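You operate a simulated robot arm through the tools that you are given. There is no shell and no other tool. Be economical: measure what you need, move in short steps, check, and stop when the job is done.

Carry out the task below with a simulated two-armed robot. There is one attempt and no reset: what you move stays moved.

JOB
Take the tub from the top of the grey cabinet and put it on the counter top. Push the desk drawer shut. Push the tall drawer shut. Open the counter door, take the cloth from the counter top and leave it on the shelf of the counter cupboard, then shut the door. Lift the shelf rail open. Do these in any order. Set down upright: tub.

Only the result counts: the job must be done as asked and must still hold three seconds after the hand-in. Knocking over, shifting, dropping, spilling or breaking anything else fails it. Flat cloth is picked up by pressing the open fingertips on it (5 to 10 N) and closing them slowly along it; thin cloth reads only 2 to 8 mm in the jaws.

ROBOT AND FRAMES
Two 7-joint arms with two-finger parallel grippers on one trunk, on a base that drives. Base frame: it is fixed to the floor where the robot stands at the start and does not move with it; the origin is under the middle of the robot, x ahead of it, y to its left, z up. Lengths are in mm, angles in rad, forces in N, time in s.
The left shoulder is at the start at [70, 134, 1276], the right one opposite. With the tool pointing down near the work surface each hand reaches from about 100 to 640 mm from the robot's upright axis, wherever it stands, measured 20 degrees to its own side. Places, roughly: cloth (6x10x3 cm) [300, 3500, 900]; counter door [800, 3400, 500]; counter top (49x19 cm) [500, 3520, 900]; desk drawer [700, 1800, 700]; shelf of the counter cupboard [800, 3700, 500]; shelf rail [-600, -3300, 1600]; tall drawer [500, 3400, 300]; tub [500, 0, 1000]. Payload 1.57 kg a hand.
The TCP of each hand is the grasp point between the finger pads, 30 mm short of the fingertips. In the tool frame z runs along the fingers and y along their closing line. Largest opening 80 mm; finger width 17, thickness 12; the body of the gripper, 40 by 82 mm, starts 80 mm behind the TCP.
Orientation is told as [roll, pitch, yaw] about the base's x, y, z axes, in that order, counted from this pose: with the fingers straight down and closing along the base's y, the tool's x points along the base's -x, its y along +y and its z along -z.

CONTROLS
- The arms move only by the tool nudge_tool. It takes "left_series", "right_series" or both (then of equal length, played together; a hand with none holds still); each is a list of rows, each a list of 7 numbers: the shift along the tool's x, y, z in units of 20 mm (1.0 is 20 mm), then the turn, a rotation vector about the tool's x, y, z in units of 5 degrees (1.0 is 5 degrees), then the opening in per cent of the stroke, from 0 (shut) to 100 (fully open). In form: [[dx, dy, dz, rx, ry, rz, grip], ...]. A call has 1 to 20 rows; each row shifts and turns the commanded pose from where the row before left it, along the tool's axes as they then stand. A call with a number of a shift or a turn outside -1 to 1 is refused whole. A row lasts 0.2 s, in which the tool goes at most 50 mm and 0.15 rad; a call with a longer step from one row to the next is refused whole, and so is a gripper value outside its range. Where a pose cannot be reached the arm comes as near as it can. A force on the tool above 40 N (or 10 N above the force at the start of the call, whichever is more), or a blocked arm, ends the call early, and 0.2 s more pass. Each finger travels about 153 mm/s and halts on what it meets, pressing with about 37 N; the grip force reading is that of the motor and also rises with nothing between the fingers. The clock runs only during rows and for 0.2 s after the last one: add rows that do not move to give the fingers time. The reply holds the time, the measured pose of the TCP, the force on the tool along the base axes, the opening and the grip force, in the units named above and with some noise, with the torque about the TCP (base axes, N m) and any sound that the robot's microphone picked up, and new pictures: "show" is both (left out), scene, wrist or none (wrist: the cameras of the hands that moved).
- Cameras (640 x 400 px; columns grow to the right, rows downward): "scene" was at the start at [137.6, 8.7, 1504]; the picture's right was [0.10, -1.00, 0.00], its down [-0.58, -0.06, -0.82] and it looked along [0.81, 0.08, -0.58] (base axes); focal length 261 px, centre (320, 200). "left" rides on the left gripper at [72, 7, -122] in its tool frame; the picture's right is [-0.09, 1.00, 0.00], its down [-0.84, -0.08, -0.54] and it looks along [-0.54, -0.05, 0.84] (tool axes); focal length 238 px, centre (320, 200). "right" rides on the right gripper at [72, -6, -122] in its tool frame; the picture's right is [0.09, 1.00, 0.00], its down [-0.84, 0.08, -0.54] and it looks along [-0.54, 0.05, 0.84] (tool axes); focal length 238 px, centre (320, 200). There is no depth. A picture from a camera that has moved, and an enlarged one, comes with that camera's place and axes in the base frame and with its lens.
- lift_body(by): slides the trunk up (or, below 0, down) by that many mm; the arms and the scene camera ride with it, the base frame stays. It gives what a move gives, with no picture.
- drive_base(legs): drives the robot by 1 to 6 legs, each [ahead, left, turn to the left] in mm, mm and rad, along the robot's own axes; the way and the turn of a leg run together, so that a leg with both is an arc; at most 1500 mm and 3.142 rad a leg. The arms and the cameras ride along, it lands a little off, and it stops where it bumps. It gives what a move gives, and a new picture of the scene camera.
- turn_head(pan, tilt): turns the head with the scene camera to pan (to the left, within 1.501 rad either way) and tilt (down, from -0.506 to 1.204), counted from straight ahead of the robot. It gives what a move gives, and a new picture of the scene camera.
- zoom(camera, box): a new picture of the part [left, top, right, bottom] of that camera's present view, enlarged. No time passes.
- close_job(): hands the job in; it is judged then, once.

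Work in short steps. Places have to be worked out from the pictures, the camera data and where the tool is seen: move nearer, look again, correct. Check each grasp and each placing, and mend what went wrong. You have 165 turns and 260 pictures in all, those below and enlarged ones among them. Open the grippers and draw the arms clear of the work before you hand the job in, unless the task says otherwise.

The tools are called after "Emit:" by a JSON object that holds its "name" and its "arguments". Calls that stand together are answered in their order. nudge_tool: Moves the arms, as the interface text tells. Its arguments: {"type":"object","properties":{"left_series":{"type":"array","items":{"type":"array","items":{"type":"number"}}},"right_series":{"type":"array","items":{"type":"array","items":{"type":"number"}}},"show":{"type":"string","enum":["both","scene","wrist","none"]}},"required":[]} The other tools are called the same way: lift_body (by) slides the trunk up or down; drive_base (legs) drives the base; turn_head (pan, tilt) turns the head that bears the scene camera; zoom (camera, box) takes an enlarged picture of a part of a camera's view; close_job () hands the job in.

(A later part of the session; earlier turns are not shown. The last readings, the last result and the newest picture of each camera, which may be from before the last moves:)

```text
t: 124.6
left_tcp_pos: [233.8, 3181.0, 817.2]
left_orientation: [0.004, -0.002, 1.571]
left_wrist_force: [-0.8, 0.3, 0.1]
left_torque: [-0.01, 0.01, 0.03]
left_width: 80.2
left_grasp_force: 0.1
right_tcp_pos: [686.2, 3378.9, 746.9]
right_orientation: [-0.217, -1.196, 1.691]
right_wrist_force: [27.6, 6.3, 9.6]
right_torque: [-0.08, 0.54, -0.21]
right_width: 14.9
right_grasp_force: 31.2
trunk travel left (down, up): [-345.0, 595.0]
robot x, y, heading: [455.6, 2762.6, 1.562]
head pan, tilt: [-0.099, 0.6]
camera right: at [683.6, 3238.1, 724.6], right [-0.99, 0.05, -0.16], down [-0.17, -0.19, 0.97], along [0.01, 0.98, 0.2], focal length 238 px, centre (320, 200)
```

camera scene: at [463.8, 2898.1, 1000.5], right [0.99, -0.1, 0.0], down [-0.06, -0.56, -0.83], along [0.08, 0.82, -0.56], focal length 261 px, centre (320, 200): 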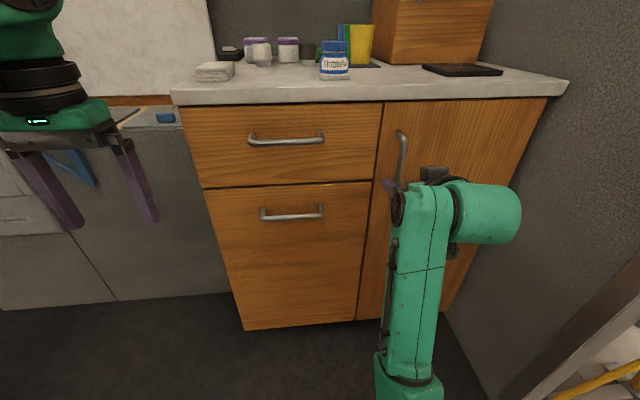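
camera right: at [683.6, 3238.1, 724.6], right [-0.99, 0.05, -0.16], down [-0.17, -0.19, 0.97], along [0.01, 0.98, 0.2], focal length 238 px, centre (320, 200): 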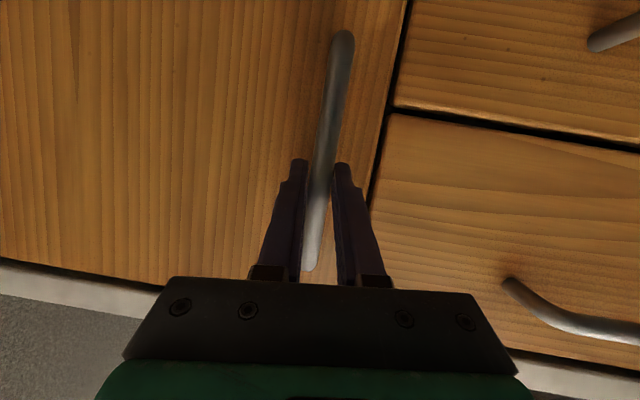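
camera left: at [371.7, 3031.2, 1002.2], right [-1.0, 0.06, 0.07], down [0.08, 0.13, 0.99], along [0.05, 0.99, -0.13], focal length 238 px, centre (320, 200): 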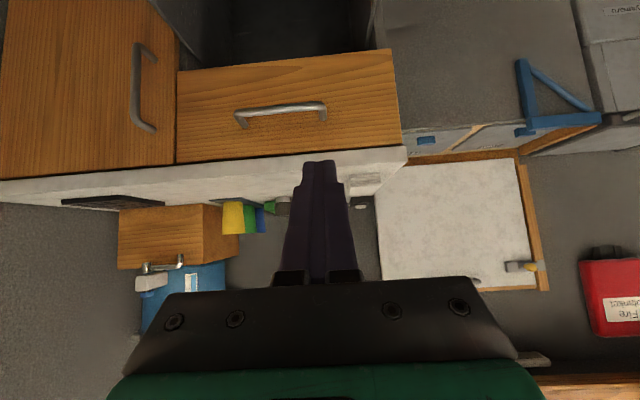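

Gripped at 15 mm but with 28 N sideways load, so I first relax 6 mm to the right. Then I pull along the door's arc (hinge ≈ [980, 3420]), turning with it.

Emit:
{"name": "nudge_tool", "arguments": {"right_series": [[0, -0.3, 0, 0, 0, 0, 0], [0, 0, 0, 0, 0, 0, 0]], "show": "none"}}

Emit:
{"name": "nudge_tool", "arguments": {"right_series": [[0.293, -0.144, -0.716, -0.56, -0.05, -0.22, 0], [0.293, -0.144, -0.716, -0.56, -0.05, -0.22, 0], [0.293, -0.144, -0.716, -0.56, -0.05, -0.22, 0]], "show": "both"}}

```text
t: 125.2
left_tcp_pos: [232.2, 3180.8, 816.6]
left_orientation: [0.001, -0.003, 1.572]
left_wrist_force: [0.7, 0.5, 0.8]
left_torque: [-0.01, 0.02, -0.01]
left_width: 80.0
left_grasp_force: 0.1
right_tcp_pos: [687.0, 3379.5, 746.7]
right_orientation: [-0.217, -1.191, 1.7]
right_wrist_force: [10.9, -1.5, 3.1]
right_torque: [0.68, 0.57, -0.09]
right_width: 15.2
right_grasp_force: 30.5
trunk travel left (down, up): [-345.0, 595.0]
robot x, y, heading: [453.9, 2761.7, 1.571]
head pan, tilt: [-0.099, 0.6]
```

```text
t: 126.0
left_tcp_pos: [233.7, 3180.6, 816.5]
left_orientation: [0.002, -0.001, 1.573]
left_wrist_force: [-0.5, 0.0, 0.1]
left_torque: [0.0, 0.0, -0.06]
left_width: 80.1
left_grasp_force: 0.0
right_tcp_pos: [698.9, 3331.2, 747.4]
right_orientation: [-0.222, -1.195, 1.857]
right_wrist_force: [17.7, 5.7, 10.6]
right_torque: [-0.3, 0.53, -0.25]
right_width: 14.8
right_grasp_force: 31.0
trunk travel left (down, up): [-345.0, 595.0]
robot x, y, heading: [454.9, 2761.3, 1.566]
head pan, tilt: [-0.099, 0.6]
camera scene: at [466.5, 2897.5, 1000.7], right [0.99, -0.1, 0.0], down [-0.06, -0.56, -0.83], along [0.08, 0.82, -0.56], focal length 261 px, centre (320, 200)
camera right: at [718.3, 3192.1, 724.6], right [-0.98, -0.11, -0.17], down [-0.14, -0.22, 0.97], along [-0.14, 0.97, 0.2], focal length 238 px, centre (320, 200)
```

scene: 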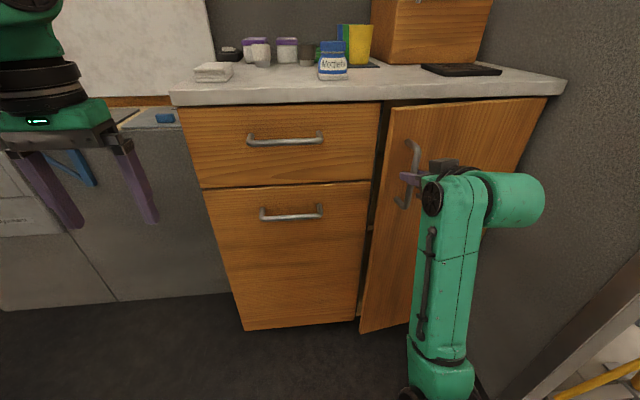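
right: 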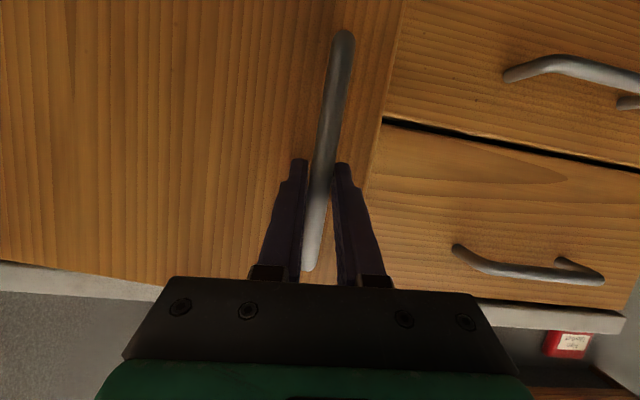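

The door is opening well (about 9°). I continue, easing slightly to the right to reduce the side load.

Emit:
{"name": "nudge_tool", "arguments": {"right_series": [[0.293, -0.35, -0.716, -0.56, -0.05, -0.22, 0], [0.293, -0.2, -0.716, -0.56, -0.05, -0.22, 0], [0.293, -0.2, -0.716, -0.56, -0.05, -0.22, 0], [0.293, -0.2, -0.716, -0.56, -0.05, -0.22, 0], [0.293, -0.2, -0.716, -0.56, -0.05, -0.22, 0], [0.293, -0.2, -0.716, -0.56, -0.05, -0.22, 0]], "show": "scene"}}

```text
t: 127.4
left_tcp_pos: [230.9, 3180.5, 815.2]
left_orientation: [0.0, -0.001, 1.573]
left_wrist_force: [-0.5, -0.2, -0.3]
left_torque: [-0.06, 0.04, -0.02]
left_width: 79.8
left_grasp_force: 0.1
right_tcp_pos: [740.9, 3247.8, 746.5]
right_orientation: [-0.224, -1.188, 2.181]
right_wrist_force: [-2.1, -2.5, -3.1]
right_torque: [0.26, 0.79, -0.08]
right_width: 15.2
right_grasp_force: 30.8
trunk travel left (down, up): [-345.0, 595.0]
robot x, y, heading: [451.3, 2756.9, 1.569]
head pan, tilt: [-0.099, 0.6]
camera scene: at [463.8, 2897.9, 1000.4], right [0.99, -0.1, 0.0], down [-0.06, -0.56, -0.83], along [0.08, 0.82, -0.56], focal length 261 px, centre (320, 200)
```

scene: 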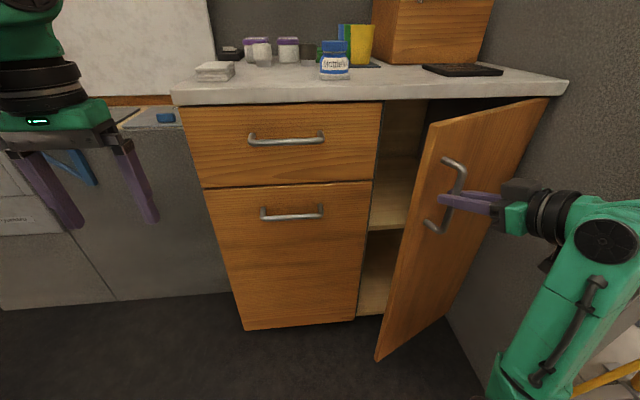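

About 27° open and smooth. I go on another 12°.

Emit:
{"name": "nudge_tool", "arguments": {"right_series": [[0.293, -0.2, -0.716, -0.56, -0.05, -0.22, 0], [0.293, -0.2, -0.716, -0.56, -0.05, -0.22, 0], [0.293, -0.2, -0.716, -0.56, -0.05, -0.22, 0], [0.293, -0.2, -0.716, -0.56, -0.05, -0.22, 0], [0.293, -0.2, -0.716, -0.56, -0.05, -0.22, 0]], "show": "scene"}}

```text
t: 128.6
left_tcp_pos: [230.9, 3180.0, 815.9]
left_orientation: [-0.002, -0.001, 1.572]
left_wrist_force: [0.6, -0.3, 1.1]
left_torque: [0.02, 0.02, -0.01]
left_width: 80.0
left_grasp_force: 0.1
right_tcp_pos: [797.0, 3188.6, 746.6]
right_orientation: [-0.227, -1.186, 2.449]
right_wrist_force: [-17.5, -19.9, -22.6]
right_torque: [-0.45, 0.38, 0.15]
right_width: 14.9
right_grasp_force: 31.4
trunk travel left (down, up): [-345.0, 595.0]
robot x, y, heading: [457.8, 2759.9, 1.567]
head pan, tilt: [-0.099, 0.6]
camera scene: at [463.3, 2897.2, 1000.5], right [0.99, -0.1, 0.0], down [-0.06, -0.56, -0.83], along [0.08, 0.82, -0.56], focal length 261 px, centre (320, 200)
```

scene: 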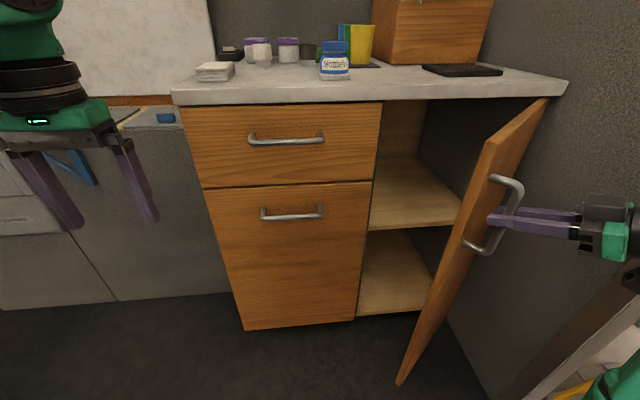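

About 43° open with the shelf visible. I release the bar and withdraw the hand along its own axis.

Emit:
{"name": "nudge_tool", "arguments": {"right_series": [[0, 0, 0, 0, 0, 0, 40], [0, 0, 0, 0, 0, 0, 70], [0, 0, 0, 0, 0, 0, 70], [0, 0, -0.8, 0, 0, 0, 70], [0, 0, -0.8, 0, 0, 0, 70], [0, 0, -0.8, 0, 0, 0, 70], [0, 0, -0.8, 0, 0, 0, 70]], "show": "both"}}

```text
t: 130.2
left_tcp_pos: [231.3, 3180.8, 814.9]
left_orientation: [0.0, -0.003, 1.571]
left_wrist_force: [-0.5, -0.2, -0.4]
left_torque: [0.03, -0.01, 0.03]
left_width: 80.2
left_grasp_force: 0.0
right_tcp_pos: [832.4, 3141.9, 770.8]
right_orientation: [-0.23, -1.191, 2.447]
right_wrist_force: [1.2, 0.0, 0.8]
right_torque: [0.0, -0.01, -0.02]
right_width: 56.0
right_grasp_force: 0.1
trunk travel left (down, up): [-345.0, 595.0]
robot x, y, heading: [455.5, 2761.0, 1.569]
head pan, tilt: [-0.099, 0.6]
camera scene: at [464.0, 2897.9, 1000.5], right [0.99, -0.1, 0.0], down [-0.06, -0.56, -0.83], along [0.08, 0.82, -0.56], focal length 261 px, centre (320, 200)
camera right: at [924.9, 3035.5, 749.8], right [-0.76, -0.63, -0.17], down [0.0, -0.26, 0.97], along [-0.65, 0.73, 0.19], focal length 238 px, centre (320, 200)
```

scene: 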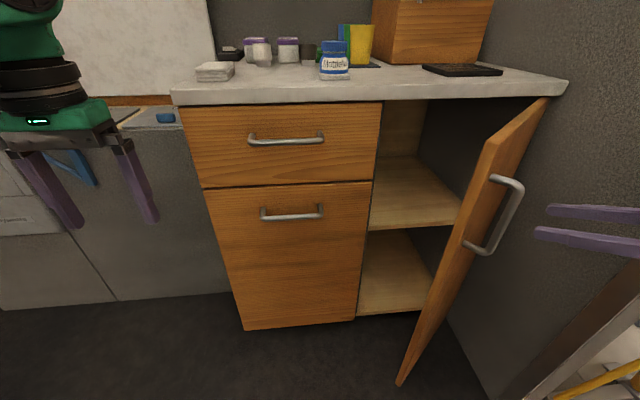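
right: 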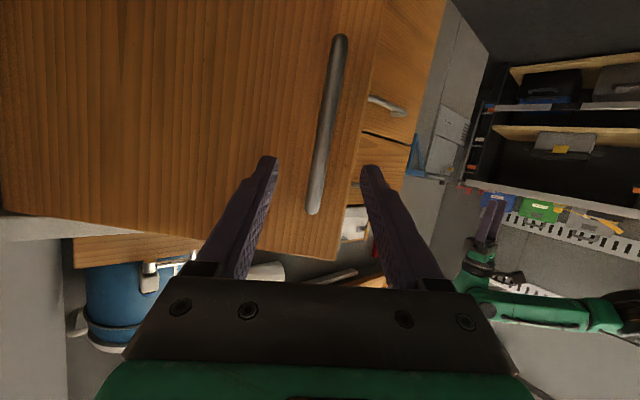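

The door stays at about 43°. I turn the right hand straight ahead again behind the door edge, so I can push the door wider from the inside.

Emit:
{"name": "nudge_tool", "arguments": {"right_series": [[0, 0, -1, 0, 0, 0, 0], [0, 0, -1, 0, 0, 0, 0], [0, 0, -1, 0, 0, 0, 0], [0, 0, -0.5, 0.93, 0.08, 0.36, 0], [0, 0, 0, 0.93, 0.08, 0.36, 0], [0, 0, 0, 0.93, 0.08, 0.36, 0], [0, 0, 0, 0.93, 0.08, 0.36, 0], [0, 0, 0, 0.93, 0.08, 0.36, 0], [0, 0, 0, 0.93, 0.08, 0.36, 0], [0, 0, 0, 0.93, 0.08, 0.36, 0], [0, 0, 0, 0.93, 0.08, 0.36, 0], [0, 0, 0, 0.46, 0.04, 0.18, 0]], "show": "scene"}}

```text
t: 132.8
left_tcp_pos: [231.9, 3179.6, 816.5]
left_orientation: [0.0, -0.003, 1.573]
left_wrist_force: [0.8, 0.6, 0.2]
left_torque: [-0.01, 0.0, 0.01]
left_width: 79.9
left_grasp_force: 0.0
right_tcp_pos: [891.1, 3075.4, 855.0]
right_orientation: [-0.227, -1.195, 1.702]
right_wrist_force: [0.6, -0.9, -0.3]
right_torque: [-0.02, -0.03, 0.03]
right_width: 0.0
right_grasp_force: 21.6
right hand out of reach, approached as far as the arm can: row 10, 11, 12
trunk travel left (down, up): [-345.0, 595.0]
robot x, y, heading: [455.3, 2761.9, 1.569]
head pan, tilt: [-0.099, 0.6]
camera scene: at [464.4, 2897.7, 1000.5], right [0.99, -0.1, 0.0], down [-0.06, -0.56, -0.83], along [0.08, 0.82, -0.56], focal length 261 px, centre (320, 200)
```

scene: 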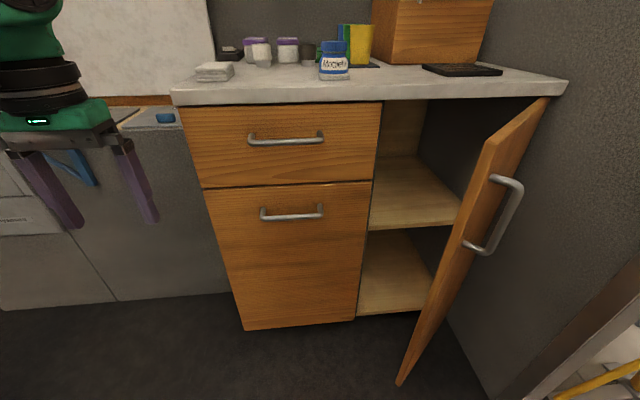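

Hand now points ahead at [891, 3075]. I move it left to x≈650, clear of the door edge (≈[731, 3188]).

Emit:
{"name": "nudge_tool", "arguments": {"right_series": [[0, 1, 0, 0, 0, 0, 0], [0, 1, 0, 0, 0, 0, 0], [0, 1, 0, 0, 0, 0, 0], [0, 1, 0, 0, 0, 0, 0], [0, 1, 0, 0, 0, 0, 0], [0, 1, 0, 0, 0, 0, 0], [0, 1, 0, 0, 0, 0, 0], [0, 1, 0, 0, 0, 0, 0], [0, 1, 0, 0, 0, 0, 0], [0, 1, 0, 0, 0, 0, 0], [0, 1, 0, 0, 0, 0, 0], [0, 1, 0, 0, 0, 0, 0]], "show": "scene"}}

```text
t: 135.4
left_tcp_pos: [231.2, 3181.8, 816.0]
left_orientation: [-0.001, 0.0, 1.573]
left_wrist_force: [0.4, 0.7, -0.3]
left_torque: [-0.03, 0.03, 0.0]
left_width: 80.0
left_grasp_force: 0.0
right_tcp_pos: [769.5, 3139.8, 921.1]
right_orientation: [-0.232, -1.194, 1.704]
right_wrist_force: [0.8, 0.1, 0.5]
right_torque: [-0.02, 0.04, -0.01]
right_width: 0.1
right_grasp_force: 20.7
right hand out of reach, approached as far as the arm can: row 1, 2, 3, 4, 5, 6, 7, 8, 9, 10, 11, 12
trunk travel left (down, up): [-345.0, 595.0]
robot x, y, heading: [455.4, 2762.9, 1.569]
head pan, tilt: [-0.099, 0.6]
camera scene: at [463.8, 2898.1, 1000.5], right [0.99, -0.1, 0.0], down [-0.06, -0.56, -0.82], along [0.08, 0.82, -0.57], focal length 261 px, centre (320, 200)
```

scene: 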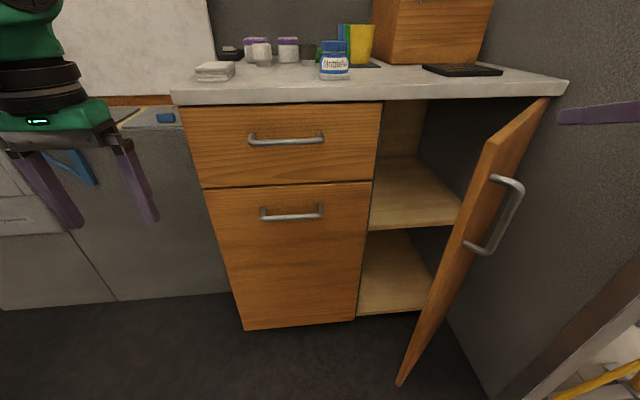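

I use the base instead: shift left behind the edge, lower the trunk, and then go forward into the opening. The left hand is drawn back first.

Emit:
{"name": "nudge_tool", "arguments": {"left_series": [[1, 0, 0, 0, 0, 0, 100], [1, 0, 0, 0, 0, 0, 100], [1, 0, 0, 0, 0, 0, 100], [1, 0, 0, 0, 0, 0, 100], [1, 0, 0, 0, 0, 0, 100], [1, 0, 0, 0, 0, 0, 100]], "show": "none"}}

Emit:
{"name": "drive_base", "arguments": {"legs": [[-50, 0, 0], [0, 135, 0]]}}

Emit:
{"name": "lift_body", "arguments": {"by": -150}}

Emit:
{"name": "turn_head", "arguments": {"pan": -0.3, "tilt": 0.5}}

```text
t: 136.8
left_tcp_pos: [232.6, 3059.5, 813.7]
left_orientation: [-0.001, 0.0, 1.574]
left_wrist_force: [0.2, 0.3, 0.0]
left_torque: [-0.01, -0.01, 0.03]
left_width: 80.1
left_grasp_force: 0.0
right_tcp_pos: [769.8, 3140.5, 921.9]
right_orientation: [-0.233, -1.194, 1.706]
right_wrist_force: [0.1, -0.4, 0.4]
right_torque: [-0.01, -0.02, -0.03]
right_width: 0.0
right_grasp_force: 21.4
trunk travel left (down, up): [-345.0, 595.0]
robot x, y, heading: [454.0, 2759.4, 1.572]
head pan, tilt: [-0.099, 0.6]
```

```text
t: 138.7
left_tcp_pos: [98.9, 3010.6, 814.7]
left_orientation: [0.0, 0.0, 1.568]
left_wrist_force: [0.0, -0.3, 0.0]
left_torque: [-0.02, 0.0, -0.02]
left_width: 80.0
left_grasp_force: 0.0
right_tcp_pos: [635.9, 3088.7, 920.7]
right_orientation: [-0.233, -1.193, 1.705]
right_wrist_force: [-0.4, -0.1, 0.3]
right_torque: [0.0, 0.02, 0.0]
right_width: 0.1
right_grasp_force: 21.6
trunk travel left (down, up): [-345.0, 595.0]
robot x, y, heading: [322.7, 2709.6, 1.572]
head pan, tilt: [-0.099, 0.6]
camera scene: at [329.8, 2848.0, 1000.5], right [0.99, -0.1, 0.0], down [-0.06, -0.56, -0.83], along [0.09, 0.82, -0.56], focal length 261 px, centre (320, 200)
```

scene: 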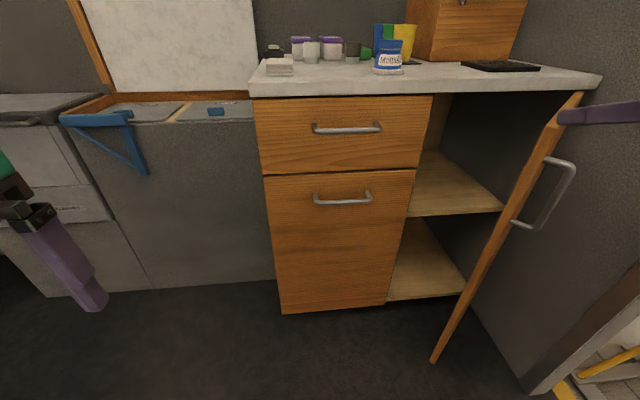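

```text
t: 140.4
left_tcp_pos: [99.6, 3010.2, 664.5]
left_orientation: [-0.002, 0.0, 1.572]
left_wrist_force: [-0.3, -0.9, -0.3]
left_torque: [-0.02, 0.01, 0.01]
left_width: 80.1
left_grasp_force: 0.2
right_tcp_pos: [637.9, 3088.5, 772.0]
right_orientation: [-0.231, -1.193, 1.706]
right_wrist_force: [-0.1, -0.7, -1.0]
right_torque: [0.0, -0.02, 0.01]
right_width: 0.0
right_grasp_force: 20.8
trunk travel left (down, up): [-195.0, 745.0]
robot x, y, heading: [322.4, 2709.4, 1.571]
head pan, tilt: [-0.099, 0.6]
```

```text
t: 141.2
left_tcp_pos: [97.2, 3011.1, 664.9]
left_orientation: [-0.001, 0.0, 1.57]
left_wrist_force: [0.0, -0.6, -0.8]
left_torque: [0.0, -0.01, -0.01]
left_width: 79.8
left_grasp_force: 0.1
right_tcp_pos: [637.7, 3089.7, 770.9]
right_orientation: [-0.232, -1.194, 1.706]
right_wrist_force: [-0.4, -0.9, 0.6]
right_torque: [-0.01, 0.01, -0.01]
right_width: 0.1
right_grasp_force: 21.6
trunk travel left (down, up): [-195.0, 745.0]
robot x, y, heading: [320.7, 2707.5, 1.57]
head pan, tilt: [-0.3, 0.499]
camera scene: at [348.7, 2846.9, 859.6], right [0.95, -0.3, 0.0], down [-0.14, -0.46, -0.88], along [0.26, 0.84, -0.48], focal length 261 px, centre (320, 200)
```

scene: 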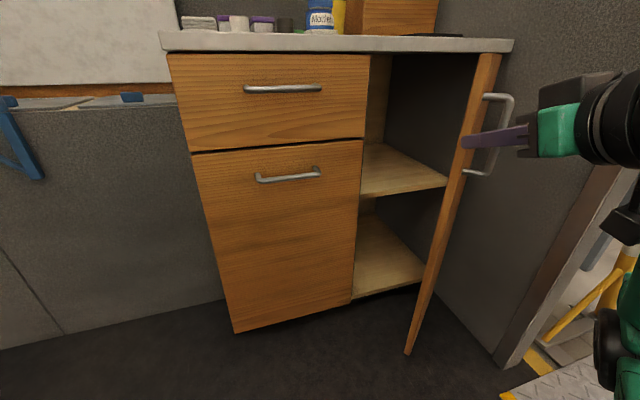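

The door's free edge is at about [746, 3220]. I drive ahead 160 mm into the opening, then right 240 mm to swing the door wider.

Emit:
{"name": "drive_base", "arguments": {"legs": [[160, 0, 0], [0, -240, 0]]}}

```text
t: 143.4
left_tcp_pos: [207.0, 3169.1, 665.5]
left_orientation: [-0.003, -0.001, 1.574]
left_wrist_force: [0.4, -0.3, 0.2]
left_torque: [-0.02, 0.0, -0.01]
left_width: 80.0
left_grasp_force: 0.1
right_tcp_pos: [739.8, 3245.5, 772.9]
right_orientation: [-0.27, -1.208, 1.753]
right_wrist_force: [-9.9, -10.2, 3.2]
right_torque: [0.49, -0.23, -0.87]
right_width: 0.3
right_grasp_force: 21.1
trunk travel left (down, up): [-195.0, 745.0]
robot x, y, heading: [431.6, 2868.5, 1.567]
head pan, tilt: [-0.3, 0.499]
stopped in leg 2: the force on the tool passed its limit (the readings are from after the stop); the commanded pose is now the measured one
camera scene: at [456.6, 3005.8, 860.2], right [0.95, -0.3, 0.0], down [-0.14, -0.45, -0.88], along [0.26, 0.84, -0.48], focal length 261 px, centre (320, 200)
```

scene: 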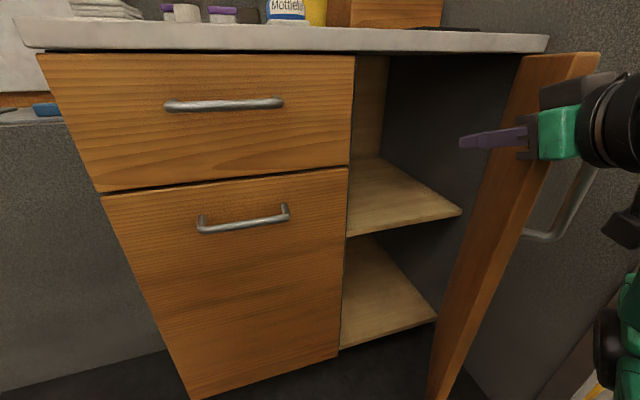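

The hand meets the door's inside near its edge. I continue pushing right gently with the arm.

Emit:
{"name": "nudge_tool", "arguments": {"right_series": [[0, -0.4, 0, 0, 0, 0, 0], [0, -0.5, 0, 0, 0, 0, 0], [0, -0.5, 0, 0, 0, 0, 0], [0, -0.5, 0, 0, 0, 0, 0], [0, -0.5, 0, 0, 0, 0, 0], [0, -0.5, 0, 0, 0, 0, 0], [0, -0.5, 0, 0, 0, 0, 0], [0, -0.5, 0, 0, 0, 0, 0], [0, -0.5, 0, 0, 0, 0, 0], [0, -0.5, 0, 0, 0, 0, 0]], "show": "scene"}}

```text
t: 143.8
left_tcp_pos: [204.3, 3169.8, 665.7]
left_orientation: [-0.005, -0.003, 1.573]
left_wrist_force: [-0.2, 1.0, -0.4]
left_torque: [0.02, -0.03, 0.04]
left_width: 80.1
left_grasp_force: 0.0
right_tcp_pos: [741.4, 3243.9, 773.7]
right_orientation: [-0.281, -1.205, 1.769]
right_wrist_force: [-14.6, -15.8, -1.2]
right_torque: [0.86, -0.26, -1.22]
right_width: 0.0
right_grasp_force: 21.1
trunk travel left (down, up): [-195.0, 745.0]
robot x, y, heading: [432.1, 2875.2, 1.569]
head pan, tilt: [-0.3, 0.499]
stopped in row 1 (right hand): the force on the tool passed its limit (the readings are from after the stop); the commanded pose is now the measured one
camera scene: at [455.8, 3005.0, 860.2], right [0.95, -0.3, 0.0], down [-0.14, -0.45, -0.88], along [0.26, 0.84, -0.48], focal length 261 px, centre (320, 200)
```

scene: 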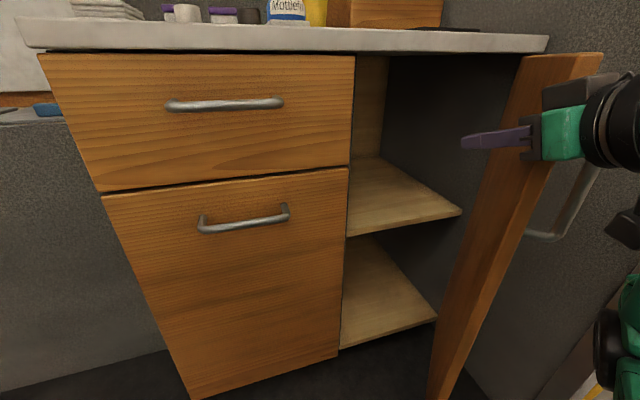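

The force runs along the door: the wrist is pressing the door's edge end-on. I step left, go deeper, then push right again.

Emit:
{"name": "drive_base", "arguments": {"legs": [[0, 60, 0], [95, 0, 0]]}}

Emit:
{"name": "drive_base", "arguments": {"legs": [[0, -100, 0]]}}

```text
t: 145.5
left_tcp_pos: [149.3, 3265.9, 664.5]
left_orientation: [-0.001, 0.001, 1.573]
left_wrist_force: [0.0, -0.2, -1.1]
left_torque: [-0.05, 0.0, -0.02]
left_width: 80.0
left_grasp_force: 0.1
right_tcp_pos: [684.9, 3340.7, 770.7]
right_orientation: [-0.265, -1.199, 1.755]
right_wrist_force: [0.3, 0.3, 0.1]
right_torque: [-0.01, 0.02, 0.02]
right_width: 0.0
right_grasp_force: 21.2
trunk travel left (down, up): [-195.0, 745.0]
robot x, y, heading: [376.5, 2965.4, 1.569]
head pan, tilt: [-0.3, 0.499]
camera scene: at [399.7, 3102.0, 859.5], right [0.95, -0.3, 0.0], down [-0.14, -0.46, -0.88], along [0.26, 0.84, -0.48], focal length 261 px, centre (320, 200)
```

scene: 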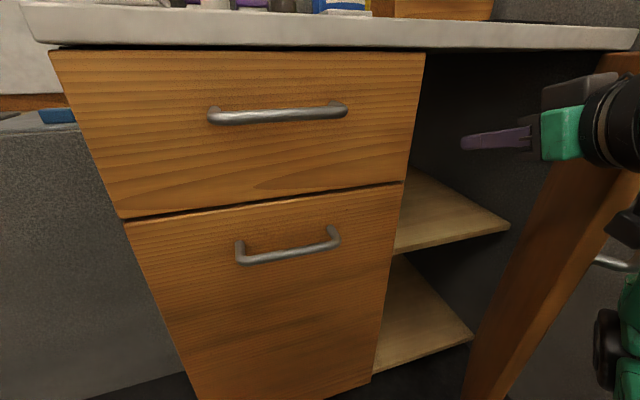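

```text
t: 146.4
left_tcp_pos: [180.3, 3260.5, 665.9]
left_orientation: [-0.006, -0.004, 1.569]
left_wrist_force: [0.0, -0.9, 1.0]
left_torque: [0.01, -0.04, -0.01]
left_width: 80.2
left_grasp_force: 0.1
right_tcp_pos: [713.4, 3333.1, 772.5]
right_orientation: [-0.317, -1.201, 1.801]
right_wrist_force: [-0.5, 0.5, -0.2]
right_torque: [0.02, 0.04, -0.02]
right_width: 0.0
right_grasp_force: 21.5
trunk travel left (down, up): [-195.0, 745.0]
robot x, y, heading: [404.7, 2963.0, 1.562]
head pan, tilt: [-0.3, 0.499]
stopped in leg 1: the robot was blocked; the commanded pose is now the measured one
camera scene: at [430.1, 3094.9, 860.9], right [0.95, -0.3, 0.0], down [-0.14, -0.45, -0.88], along [0.27, 0.84, -0.47], focal length 261 px, centre (320, 200)
```

scene: 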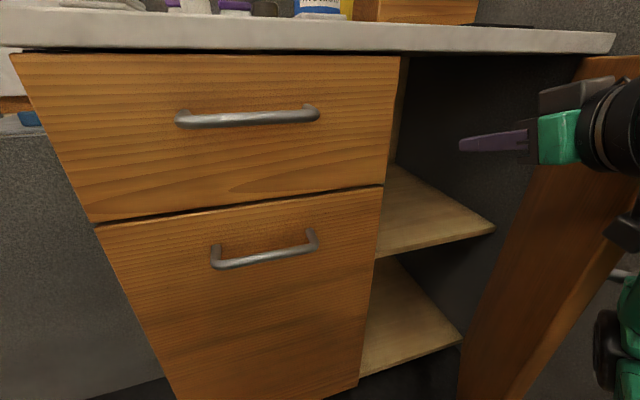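

The forearm is now catching the door edge. I back out, and will use the left arm for this instead, since its forearm comes from the left.

Emit:
{"name": "drive_base", "arguments": {"legs": [[0, 40, 0], [-330, 0, 0]]}}

Emit:
{"name": "lift_body", "arguments": {"by": 400}}

Emit:
{"name": "nudge_tool", "arguments": {"right_series": [[0, -0.5, 0, 0, 1, 0, 0], [0, -0.5, 0, 0, 1, 0, 0], [0, -0.5, 0, 0, 1, 0, 0], [0, 0, 0, 0, 1, 0, 0], [0, 0, 0, 0, 1, 0, 0], [0, 0, 0, 0, 1, 0, 0], [0, 0, 0, 0, 1, 0, 0], [0, 0, 0, 0, 1, 0, 0], [0, 0, 0, 0, 1, 0, 0], [0, 0, 0, 0, 1, 0, 0]], "show": "none"}}

Emit:
{"name": "turn_head", "arguments": {"pan": -0.2, "tilt": 0.7}}

```text
t: 149.0
left_tcp_pos: [140.3, 2934.4, 664.0]
left_orientation: [0.0, 0.002, 1.568]
left_wrist_force: [0.1, 0.0, 0.3]
left_torque: [0.02, -0.03, -0.05]
left_width: 80.0
left_grasp_force: 0.1
right_tcp_pos: [675.0, 3007.7, 768.7]
right_orientation: [-0.295, -1.196, 1.781]
right_wrist_force: [-0.7, 0.1, 0.5]
right_torque: [-0.01, 0.01, 0.02]
right_width: 0.0
right_grasp_force: 22.2
trunk travel left (down, up): [-195.0, 745.0]
robot x, y, heading: [364.0, 2635.5, 1.567]
head pan, tilt: [-0.3, 0.499]
camera scene: at [391.8, 2769.9, 859.6], right [0.95, -0.3, 0.0], down [-0.14, -0.46, -0.88], along [0.26, 0.84, -0.48], focal length 261 px, centre (320, 200)
```

scene: 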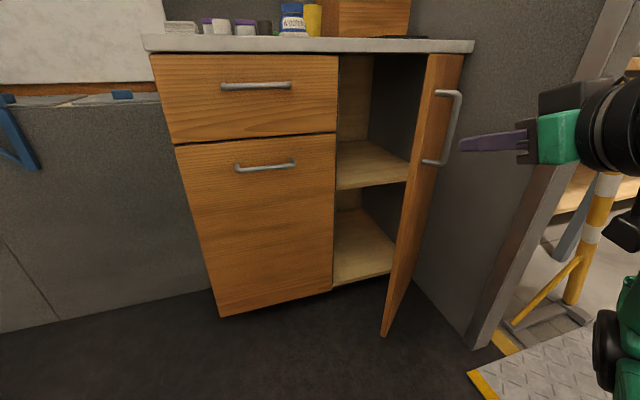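

```text
t: 152.9
left_tcp_pos: [141.8, 2935.1, 1065.5]
left_orientation: [-0.002, 0.001, 1.569]
left_wrist_force: [-0.2, -0.1, 0.5]
left_torque: [0.04, -0.03, 0.0]
left_width: 80.2
left_grasp_force: 0.1
right_tcp_pos: [674.6, 3008.8, 1169.0]
right_orientation: [-0.297, -1.194, 1.783]
right_wrist_force: [-0.6, 0.3, 1.0]
right_torque: [0.04, -0.04, 0.0]
right_width: 0.1
right_grasp_force: 21.0
trunk travel left (down, up): [-595.0, 345.0]
robot x, y, heading: [362.3, 2636.4, 1.566]
head pan, tilt: [-0.3, 0.499]
```

```text
t: 155.1
left_tcp_pos: [141.0, 2935.5, 1062.0]
left_orientation: [-0.001, 0.002, 1.568]
left_wrist_force: [0.1, 0.3, -0.3]
left_torque: [0.03, -0.05, -0.01]
left_width: 80.2
left_grasp_force: 0.1
right_tcp_pos: [701.7, 3010.8, 1169.8]
right_orientation: [-0.113, -0.336, 1.544]
right_wrist_force: [-0.6, 0.6, 0.9]
right_torque: [-0.01, 0.0, 0.01]
right_width: 0.1
right_grasp_force: 20.9
right hand out of reach, approached as far as the arm can: row 10
trunk travel left (down, up): [-595.0, 345.0]
robot x, y, heading: [361.4, 2635.0, 1.566]
head pan, tilt: [-0.3, 0.499]
```

```text
t: 155.8
left_tcp_pos: [141.7, 2935.0, 1064.7]
left_orientation: [-0.002, 0.002, 1.568]
left_wrist_force: [0.0, 0.5, 0.4]
left_torque: [-0.03, 0.03, -0.01]
left_width: 79.9
left_grasp_force: 0.1
right_tcp_pos: [702.5, 3012.5, 1170.6]
right_orientation: [-0.113, -0.337, 1.545]
right_wrist_force: [0.4, -0.5, -0.7]
right_torque: [0.01, 0.01, 0.0]
right_width: 0.0
right_grasp_force: 21.4
trunk travel left (down, up): [-595.0, 345.0]
robot x, y, heading: [367.0, 2631.8, 1.566]
head pan, tilt: [-0.201, 0.7]
camera scene: at [382.0, 2766.4, 1241.9], right [0.98, -0.2, 0.0], down [-0.13, -0.63, -0.77], along [0.16, 0.75, -0.64], focal length 261 px, centre (320, 200)
```

scene: 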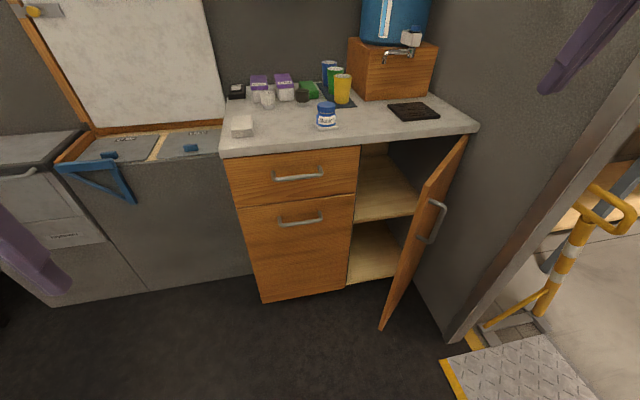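

The door stands near 45° with its edge at about [764, 3224]. I bring the closed left hand across and down, in tool-down pose, ready to enter the gap.

Emit:
{"name": "nudge_tool", "arguments": {"left_series": [[-0.47, -0.985, 0.79, 0, 0, 0, 0], [-0.47, -0.985, 0.79, 0, 0, 0, 0], [-0.47, -0.985, 0.79, 0, 0, 0, 0], [-0.47, -0.985, 0.79, 0, 0, 0, 0], [-0.47, -0.985, 0.79, 0, 0, 0, 0], [-0.47, -0.985, 0.79, 0, 0, 0, 0], [-0.47, -0.985, 0.79, 0, 0, 0, 0], [-0.47, -0.985, 0.79, 0, 0, 0, 0], [-0.47, -0.985, 0.79, 0, 0, 0, 0], [-0.47, -0.985, 0.79, 0, 0, 0, 0], [-0.47, -0.985, 0.79, 0, 0, 0, 0], [-0.47, -0.985, 0.79, 0, 0, 0, 0], [-0.47, -0.985, 0.79, 0, 0, 0, 0], [-0.47, -0.985, 0.79, 0, 0, 0, 0], [-0.47, -0.985, 0.79, 0, 0, 0, 0], [-0.47, -0.985, 0.79, 0, 0, 0, 0], [-0.47, -0.985, 0.79, 0, 0, 0, 0], [-0.47, -0.985, 0.79, 0, 0, 0, 0], [-0.47, -0.985, 0.79, 0, 0, 0, 0]], "show": "scene"}}

```text
t: 159.8
left_tcp_pos: [313.1, 3027.3, 800.7]
left_orientation: [-0.002, 0.002, 1.569]
left_wrist_force: [0.6, -0.1, -0.3]
left_torque: [-0.06, 0.0, -0.01]
left_width: 0.0
left_grasp_force: 21.3
left hand out of reach, approached as far as the arm can: row 10, 11, 12, 13, 14, 15, 16, 17, 18, 19
right_tcp_pos: [703.1, 3012.1, 1170.0]
right_orientation: [-0.113, -0.338, 1.545]
right_wrist_force: [-0.3, 0.1, -0.2]
right_torque: [-0.01, -0.02, 0.03]
right_width: 0.0
right_grasp_force: 21.6
trunk travel left (down, up): [-595.0, 345.0]
robot x, y, heading: [366.4, 2633.3, 1.564]
head pan, tilt: [-0.201, 0.7]
camera scene: at [381.8, 2766.6, 1241.9], right [0.98, -0.2, 0.0], down [-0.13, -0.63, -0.76], along [0.16, 0.75, -0.64], focal length 261 px, centre (320, 200)
```

scene: 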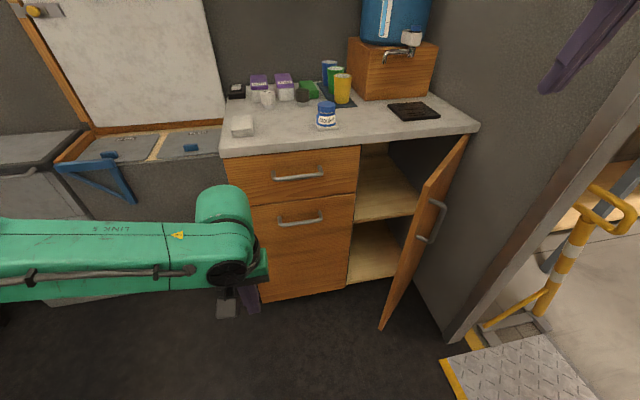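

The left arm can't cross much further, so the base must shift right. First I bring the right hand inward and up so it stays clear.

Emit:
{"name": "nudge_tool", "arguments": {"right_series": [[0, 0.8, -0.3, 0.3, 1, 0, 0], [0, 0.8, -0.3, 0.3, 1, 0, 0], [0, 0.8, -0.3, 0.3, 1, 0, 0], [0, 0.8, -0.3, 0.3, 0.9, 0, 0], [0, 0.8, -0.3, 0, 0, 0, 0], [0, 0.8, -0.3, 0, 0, 0, 0], [0, 0.8, 0, 0, 0, 0, 0], [0, 0.8, 0, 0, 0, 0, 0], [0, 0.8, 0, 0, 0, 0, 0], [0, 0.8, 0, 0, 0, 0, 0]], "show": "none"}}

```text
t: 162.0
left_tcp_pos: [312.4, 3025.9, 801.1]
left_orientation: [-0.005, 0.002, 1.568]
left_wrist_force: [0.9, -0.1, -0.6]
left_torque: [0.0, -0.02, -0.03]
left_width: 0.2
left_grasp_force: 21.5
right_tcp_pos: [537.2, 3028.9, 1172.1]
right_orientation: [-0.209, 0.0, 1.488]
right_wrist_force: [0.1, 0.6, 0.6]
right_torque: [0.0, 0.0, 0.01]
right_width: 0.2
right_grasp_force: 21.0
right hand out of reach, approached as far as the arm can: row 1, 2
trunk travel left (down, up): [-595.0, 345.0]
robot x, y, heading: [362.4, 2630.5, 1.565]
head pan, tilt: [-0.201, 0.7]
```

I bring the right hand further inward and up, since the wall on the right is close.

Emit:
{"name": "nudge_tool", "arguments": {"right_series": [[0.3, 0.8, -0.5, 0, 0, 0, 0], [0.3, 0.8, -0.5, 0, 0, 0, 0], [0.3, 0.8, -0.5, 0, 0, 0, 0], [0.3, 0.8, -0.5, 0, 0, 0, 0], [0.3, 0.8, -0.5, 0, 0, 0, 0], [0.3, 0.8, -0.5, 0, 0, 0, 0], [0.3, 0.8, -0.5, 0, 0, 0, 0]], "show": "none"}}

Emit:
{"name": "drive_base", "arguments": {"legs": [[0, -320, 0], [220, 0, 0]]}}

```text
t: 163.6
left_tcp_pos: [311.2, 3027.2, 800.7]
left_orientation: [-0.002, 0.001, 1.57]
left_wrist_force: [-0.7, -0.7, 0.4]
left_torque: [0.01, 0.0, -0.02]
left_width: 0.0
left_grasp_force: 21.3
right_tcp_pos: [487.3, 3034.6, 1176.6]
right_orientation: [-0.208, -0.003, 1.486]
right_wrist_force: [1.0, 0.6, -0.5]
right_torque: [-0.01, 0.0, 0.02]
right_width: 0.0
right_grasp_force: 20.9
right hand out of reach, approached as far as the arm can: row 3, 4, 5, 6, 7
trunk travel left (down, up): [-595.0, 345.0]
robot x, y, heading: [364.2, 2634.1, 1.565]
head pan, tilt: [-0.201, 0.7]
```

```text
t: 167.0
left_tcp_pos: [636.9, 3241.6, 801.1]
left_orientation: [-0.004, 0.0, 1.563]
left_wrist_force: [-0.1, 0.3, -0.5]
left_torque: [0.0, 0.03, 0.0]
left_width: 0.0
left_grasp_force: 21.2
right_tcp_pos: [810.9, 3249.7, 1177.4]
right_orientation: [-0.21, -0.004, 1.485]
right_wrist_force: [-0.8, -0.4, -0.3]
right_torque: [-0.01, 0.03, 0.0]
right_width: 0.1
right_grasp_force: 21.5
trunk travel left (down, up): [-595.0, 345.0]
robot x, y, heading: [685.1, 2849.5, 1.557]
head pan, tilt: [-0.201, 0.7]
camera scene: at [704.2, 2982.2, 1241.9], right [0.98, -0.21, 0.0], down [-0.14, -0.63, -0.77], along [0.16, 0.75, -0.64], focal length 261 px, centre (320, 200)
```

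scene: 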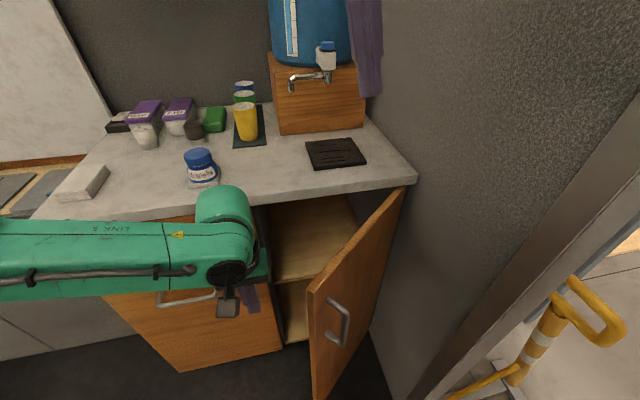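

The left fingers are just left of the door edge, inside the gap. I go 50 mm deeper, then push right.

Emit:
{"name": "drive_base", "arguments": {"legs": [[50, 0, 0.01], [0, -130, 0]]}}

```text
t: 168.8
left_tcp_pos: [751.9, 3296.1, 804.2]
left_orientation: [-0.025, 0.001, 1.608]
left_wrist_force: [-0.2, 0.0, 1.0]
left_torque: [0.02, -0.06, 0.0]
left_width: 0.0
left_grasp_force: 21.2
right_tcp_pos: [930.4, 3300.5, 1180.1]
right_orientation: [-0.215, -0.002, 1.495]
right_wrist_force: [-1.2, -0.2, 0.6]
right_torque: [-0.02, -0.08, -0.01]
right_width: 0.0
right_grasp_force: 21.6
trunk travel left (down, up): [-595.0, 345.0]
robot x, y, heading: [816.7, 2900.6, 1.568]
head pan, tilt: [-0.201, 0.7]
camera scene: at [800.4, 3031.6, 1245.5], right [0.98, -0.2, 0.03], down [-0.11, -0.63, -0.77], along [0.17, 0.75, -0.64], focal length 261 px, centre (320, 200)
```

scene: 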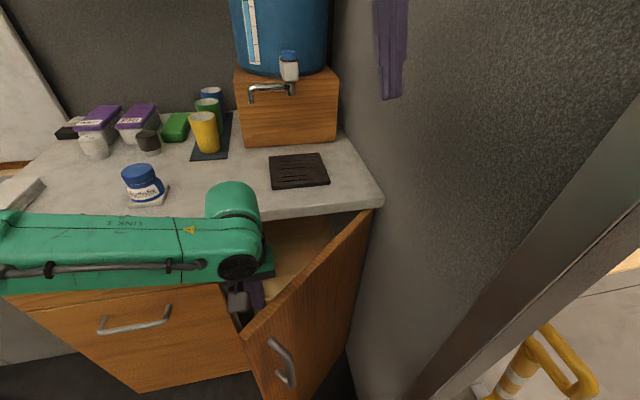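

No contact on the hand yet, but the camera shows the base tilting slightly on the right: it is climbing the plate edge. I move back left and instead will turn the base to sweep the hand, after pulling the right hand in.

Emit:
{"name": "drive_base", "arguments": {"legs": [[0, 90, 0]]}}

Emit:
{"name": "nudge_tool", "arguments": {"right_series": [[0.9, 0, -0.3, 0, 0, 0, 0], [0.9, 0, -0.3, 0, 0, 0, 0], [0.9, 0, -0.3, 0, 0, 0, 0], [0.9, 0, -0.3, 0, 0, 0, 0], [0.9, 0, -0.3, 0, 0, 0, 0], [0.9, 0, -0.3, 0, 0, 0, 0], [0.9, 0, -0.3, 0, 0, 0, 0], [0.9, 0, 0, 0, 0, 0, 0]], "show": "none"}}

```text
t: 169.9
left_tcp_pos: [686.5, 3296.1, 801.9]
left_orientation: [0.006, 0.001, 1.606]
left_wrist_force: [-0.3, -0.2, -0.2]
left_torque: [0.02, 0.01, 0.01]
left_width: 0.2
left_grasp_force: 21.0
right_tcp_pos: [876.0, 3301.5, 1171.3]
right_orientation: [-0.184, -0.001, 1.494]
right_wrist_force: [0.3, -0.3, -0.4]
right_torque: [-0.02, 0.04, 0.0]
right_width: 0.0
right_grasp_force: 20.8
trunk travel left (down, up): [-595.0, 345.0]
robot x, y, heading: [725.7, 2899.6, 1.564]
head pan, tilt: [-0.201, 0.7]
camera scene: at [748.2, 3032.0, 1241.9], right [0.98, -0.2, 0.0], down [-0.13, -0.63, -0.76], along [0.15, 0.75, -0.64], focal length 261 px, centre (320, 200)
```

scene: 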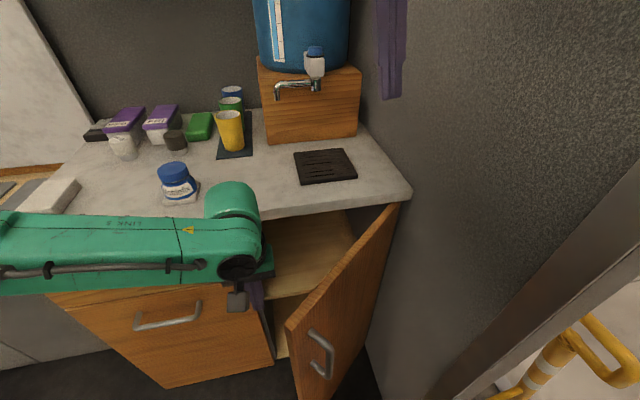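

```text
t: 171.7
left_tcp_pos: [685.2, 3295.3, 802.1]
left_orientation: [0.005, 0.003, 1.606]
left_wrist_force: [-0.3, -0.4, 0.3]
left_torque: [0.03, 0.01, 0.03]
left_width: 0.1
left_grasp_force: 21.5
right_tcp_pos: [869.1, 3269.6, 1173.4]
right_orientation: [-0.185, -0.001, 1.493]
right_wrist_force: [-0.1, 0.2, -0.3]
right_torque: [0.01, -0.02, -0.02]
right_width: 0.2
right_grasp_force: 21.5
right hand out of reach, approached as far as the arm can: row 2, 3, 4, 5, 6, 7, 8
trunk travel left (down, up): [-595.0, 345.0]
robot x, y, heading: [726.5, 2900.5, 1.566]
head pan, tilt: [-0.201, 0.7]
```

The right arm can't fold further, so I try yawing the left hand clockwise while moving it right, which should let it cross further.

Emit:
{"name": "nudge_tool", "arguments": {"left_series": [[0, -0.6, 0, 0, 0, 1, 0], [-0.05, -0.6, 0, 0, 0, 1, 0], [-0.1, -0.6, 0, 0, 0, 1, 0], [-0.16, -0.58, 0, 0, 0, 1, 0], [-0.2, -0.56, 0, 0, 0, 1, 0], [-0.25, -0.54, 0, 0, 0, 1, 0], [-0.3, -0.52, 0, 0, 0, 1, 0], [-0.34, -0.5, 0, 0, 0, 1, 0], [-0.38, -0.46, 0, 0, 0, 1, 0]], "show": "scene"}}

```text
t: 173.7
left_tcp_pos: [693.3, 3262.0, 827.2]
left_orientation: [0.0, 0.002, 0.819]
left_wrist_force: [0.6, 0.5, -0.6]
left_torque: [0.01, -0.03, 0.03]
left_width: 0.0
left_grasp_force: 21.6
left hand out of reach, approached as far as the arm can: row 1, 2, 3, 4, 5, 6, 7, 8, 9
right_tcp_pos: [869.2, 3269.5, 1174.5]
right_orientation: [-0.186, 0.001, 1.494]
right_wrist_force: [0.1, 0.5, 0.0]
right_torque: [-0.01, -0.01, 0.02]
right_width: 0.3
right_grasp_force: 21.0
trunk travel left (down, up): [-595.0, 345.0]
robot x, y, heading: [728.5, 2895.0, 1.57]
head pan, tilt: [-0.201, 0.7]
camera scene: at [745.9, 3032.1, 1241.9], right [0.98, -0.2, 0.0], down [-0.13, -0.63, -0.76], along [0.15, 0.75, -0.64], focal length 261 px, centre (320, 200)
```

scene: 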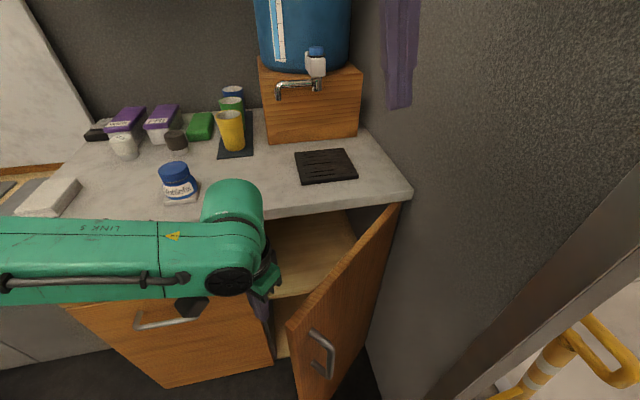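

Folded elbow is the limit; with the arm stretched further it should cross better. I back the base off and extend the hand forward and right.

Emit:
{"name": "drive_base", "arguments": {"legs": [[-230, 0, 0]]}}

Emit:
{"name": "nudge_tool", "arguments": {"left_series": [[0, 0, 0.2, 0, 0, -1, 0], [0, 0, 0.2, 0, 0, -1, 0], [0, 0, 0.2, 0, 0, -1, 0], [0, 0, 0.2, 0, 0, -1, 0], [0, 0, 0.2, 0, 0, -1, 0], [0, 0, 0.2, 0, 0, -1, 0], [0, 0, 0, 0, 0, -1, 0], [0, 0, 0, 0, 0, -1, 0], [0, 0, 0, 0, 0, -0.6, 0], [-0.8, 0, 0, 0, 0, 0, 0], [-0.8, 0, 0, 0, 0, 0, 0], [-0.8, 0, 0, 0, 0, 0, 0], [-0.8, 0, 0, 0, 0, 0, 0], [-0.8, 0, 0, 0, 0, 0, 0], [-0.8, 0, 0, 0, 0, 0, 0], [-0.8, 0, 0, 0, 0, 0, 0], [-0.8, 0, 0, 0, 0, 0, 0], [-0.8, 0, 0, 0, 0, 0, 0], [-0.8, 0, 0, 0, 0, 0, 0]], "show": "scene"}}

```text
t: 175.4
left_tcp_pos: [695.3, 3033.1, 828.5]
left_orientation: [0.0, 0.003, 0.814]
left_wrist_force: [-0.5, -0.7, 0.1]
left_torque: [0.05, 0.04, 0.02]
left_width: 0.0
left_grasp_force: 21.5
right_tcp_pos: [870.0, 3038.7, 1173.6]
right_orientation: [-0.185, 0.003, 1.486]
right_wrist_force: [0.7, 0.6, 0.0]
right_torque: [-0.02, 0.0, -0.02]
right_width: 0.1
right_grasp_force: 21.2
trunk travel left (down, up): [-595.0, 345.0]
robot x, y, heading: [729.0, 2670.1, 1.562]
head pan, tilt: [-0.201, 0.7]
camera scene: at [745.2, 2801.9, 1241.8], right [0.98, -0.21, 0.0], down [-0.14, -0.63, -0.76], along [0.16, 0.75, -0.64], focal length 261 px, centre (320, 200)
```

scene: 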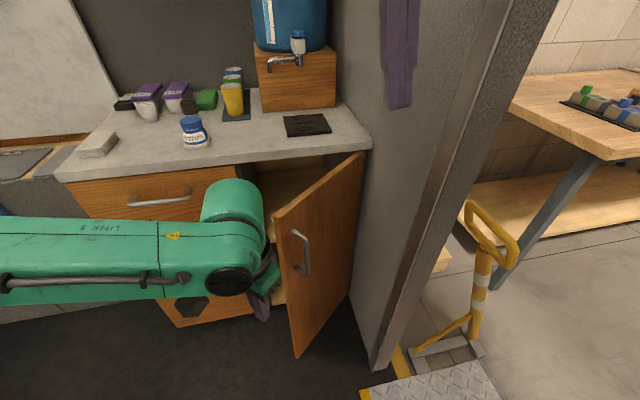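

```text
t: 179.4
left_tcp_pos: [626.3, 3148.2, 823.9]
left_orientation: [0.001, 0.0, 1.563]
left_wrist_force: [0.2, -0.1, -0.3]
left_torque: [0.0, -0.02, 0.0]
left_width: 0.0
left_grasp_force: 21.1
left hand out of reach, approached as far as the arm can: row 4, 10, 11, 12, 13, 14, 15, 16, 17, 18, 19
right_tcp_pos: [870.4, 3038.2, 1173.1]
right_orientation: [-0.187, 0.002, 1.487]
right_wrist_force: [0.5, 0.1, -0.5]
right_torque: [0.01, 0.01, 0.01]
right_width: 0.0
right_grasp_force: 21.2
trunk travel left (down, up): [-595.0, 345.0]
robot x, y, heading: [727.2, 2664.3, 1.56]
head pan, tilt: [-0.201, 0.7]
camera scene: at [745.1, 2801.7, 1241.8], right [0.98, -0.21, 0.0], down [-0.14, -0.63, -0.76], along [0.16, 0.75, -0.64], focal length 261 px, centre (320, 200)
```

scene: 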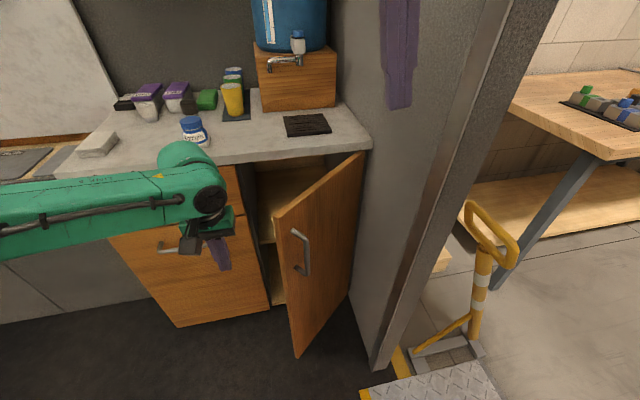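

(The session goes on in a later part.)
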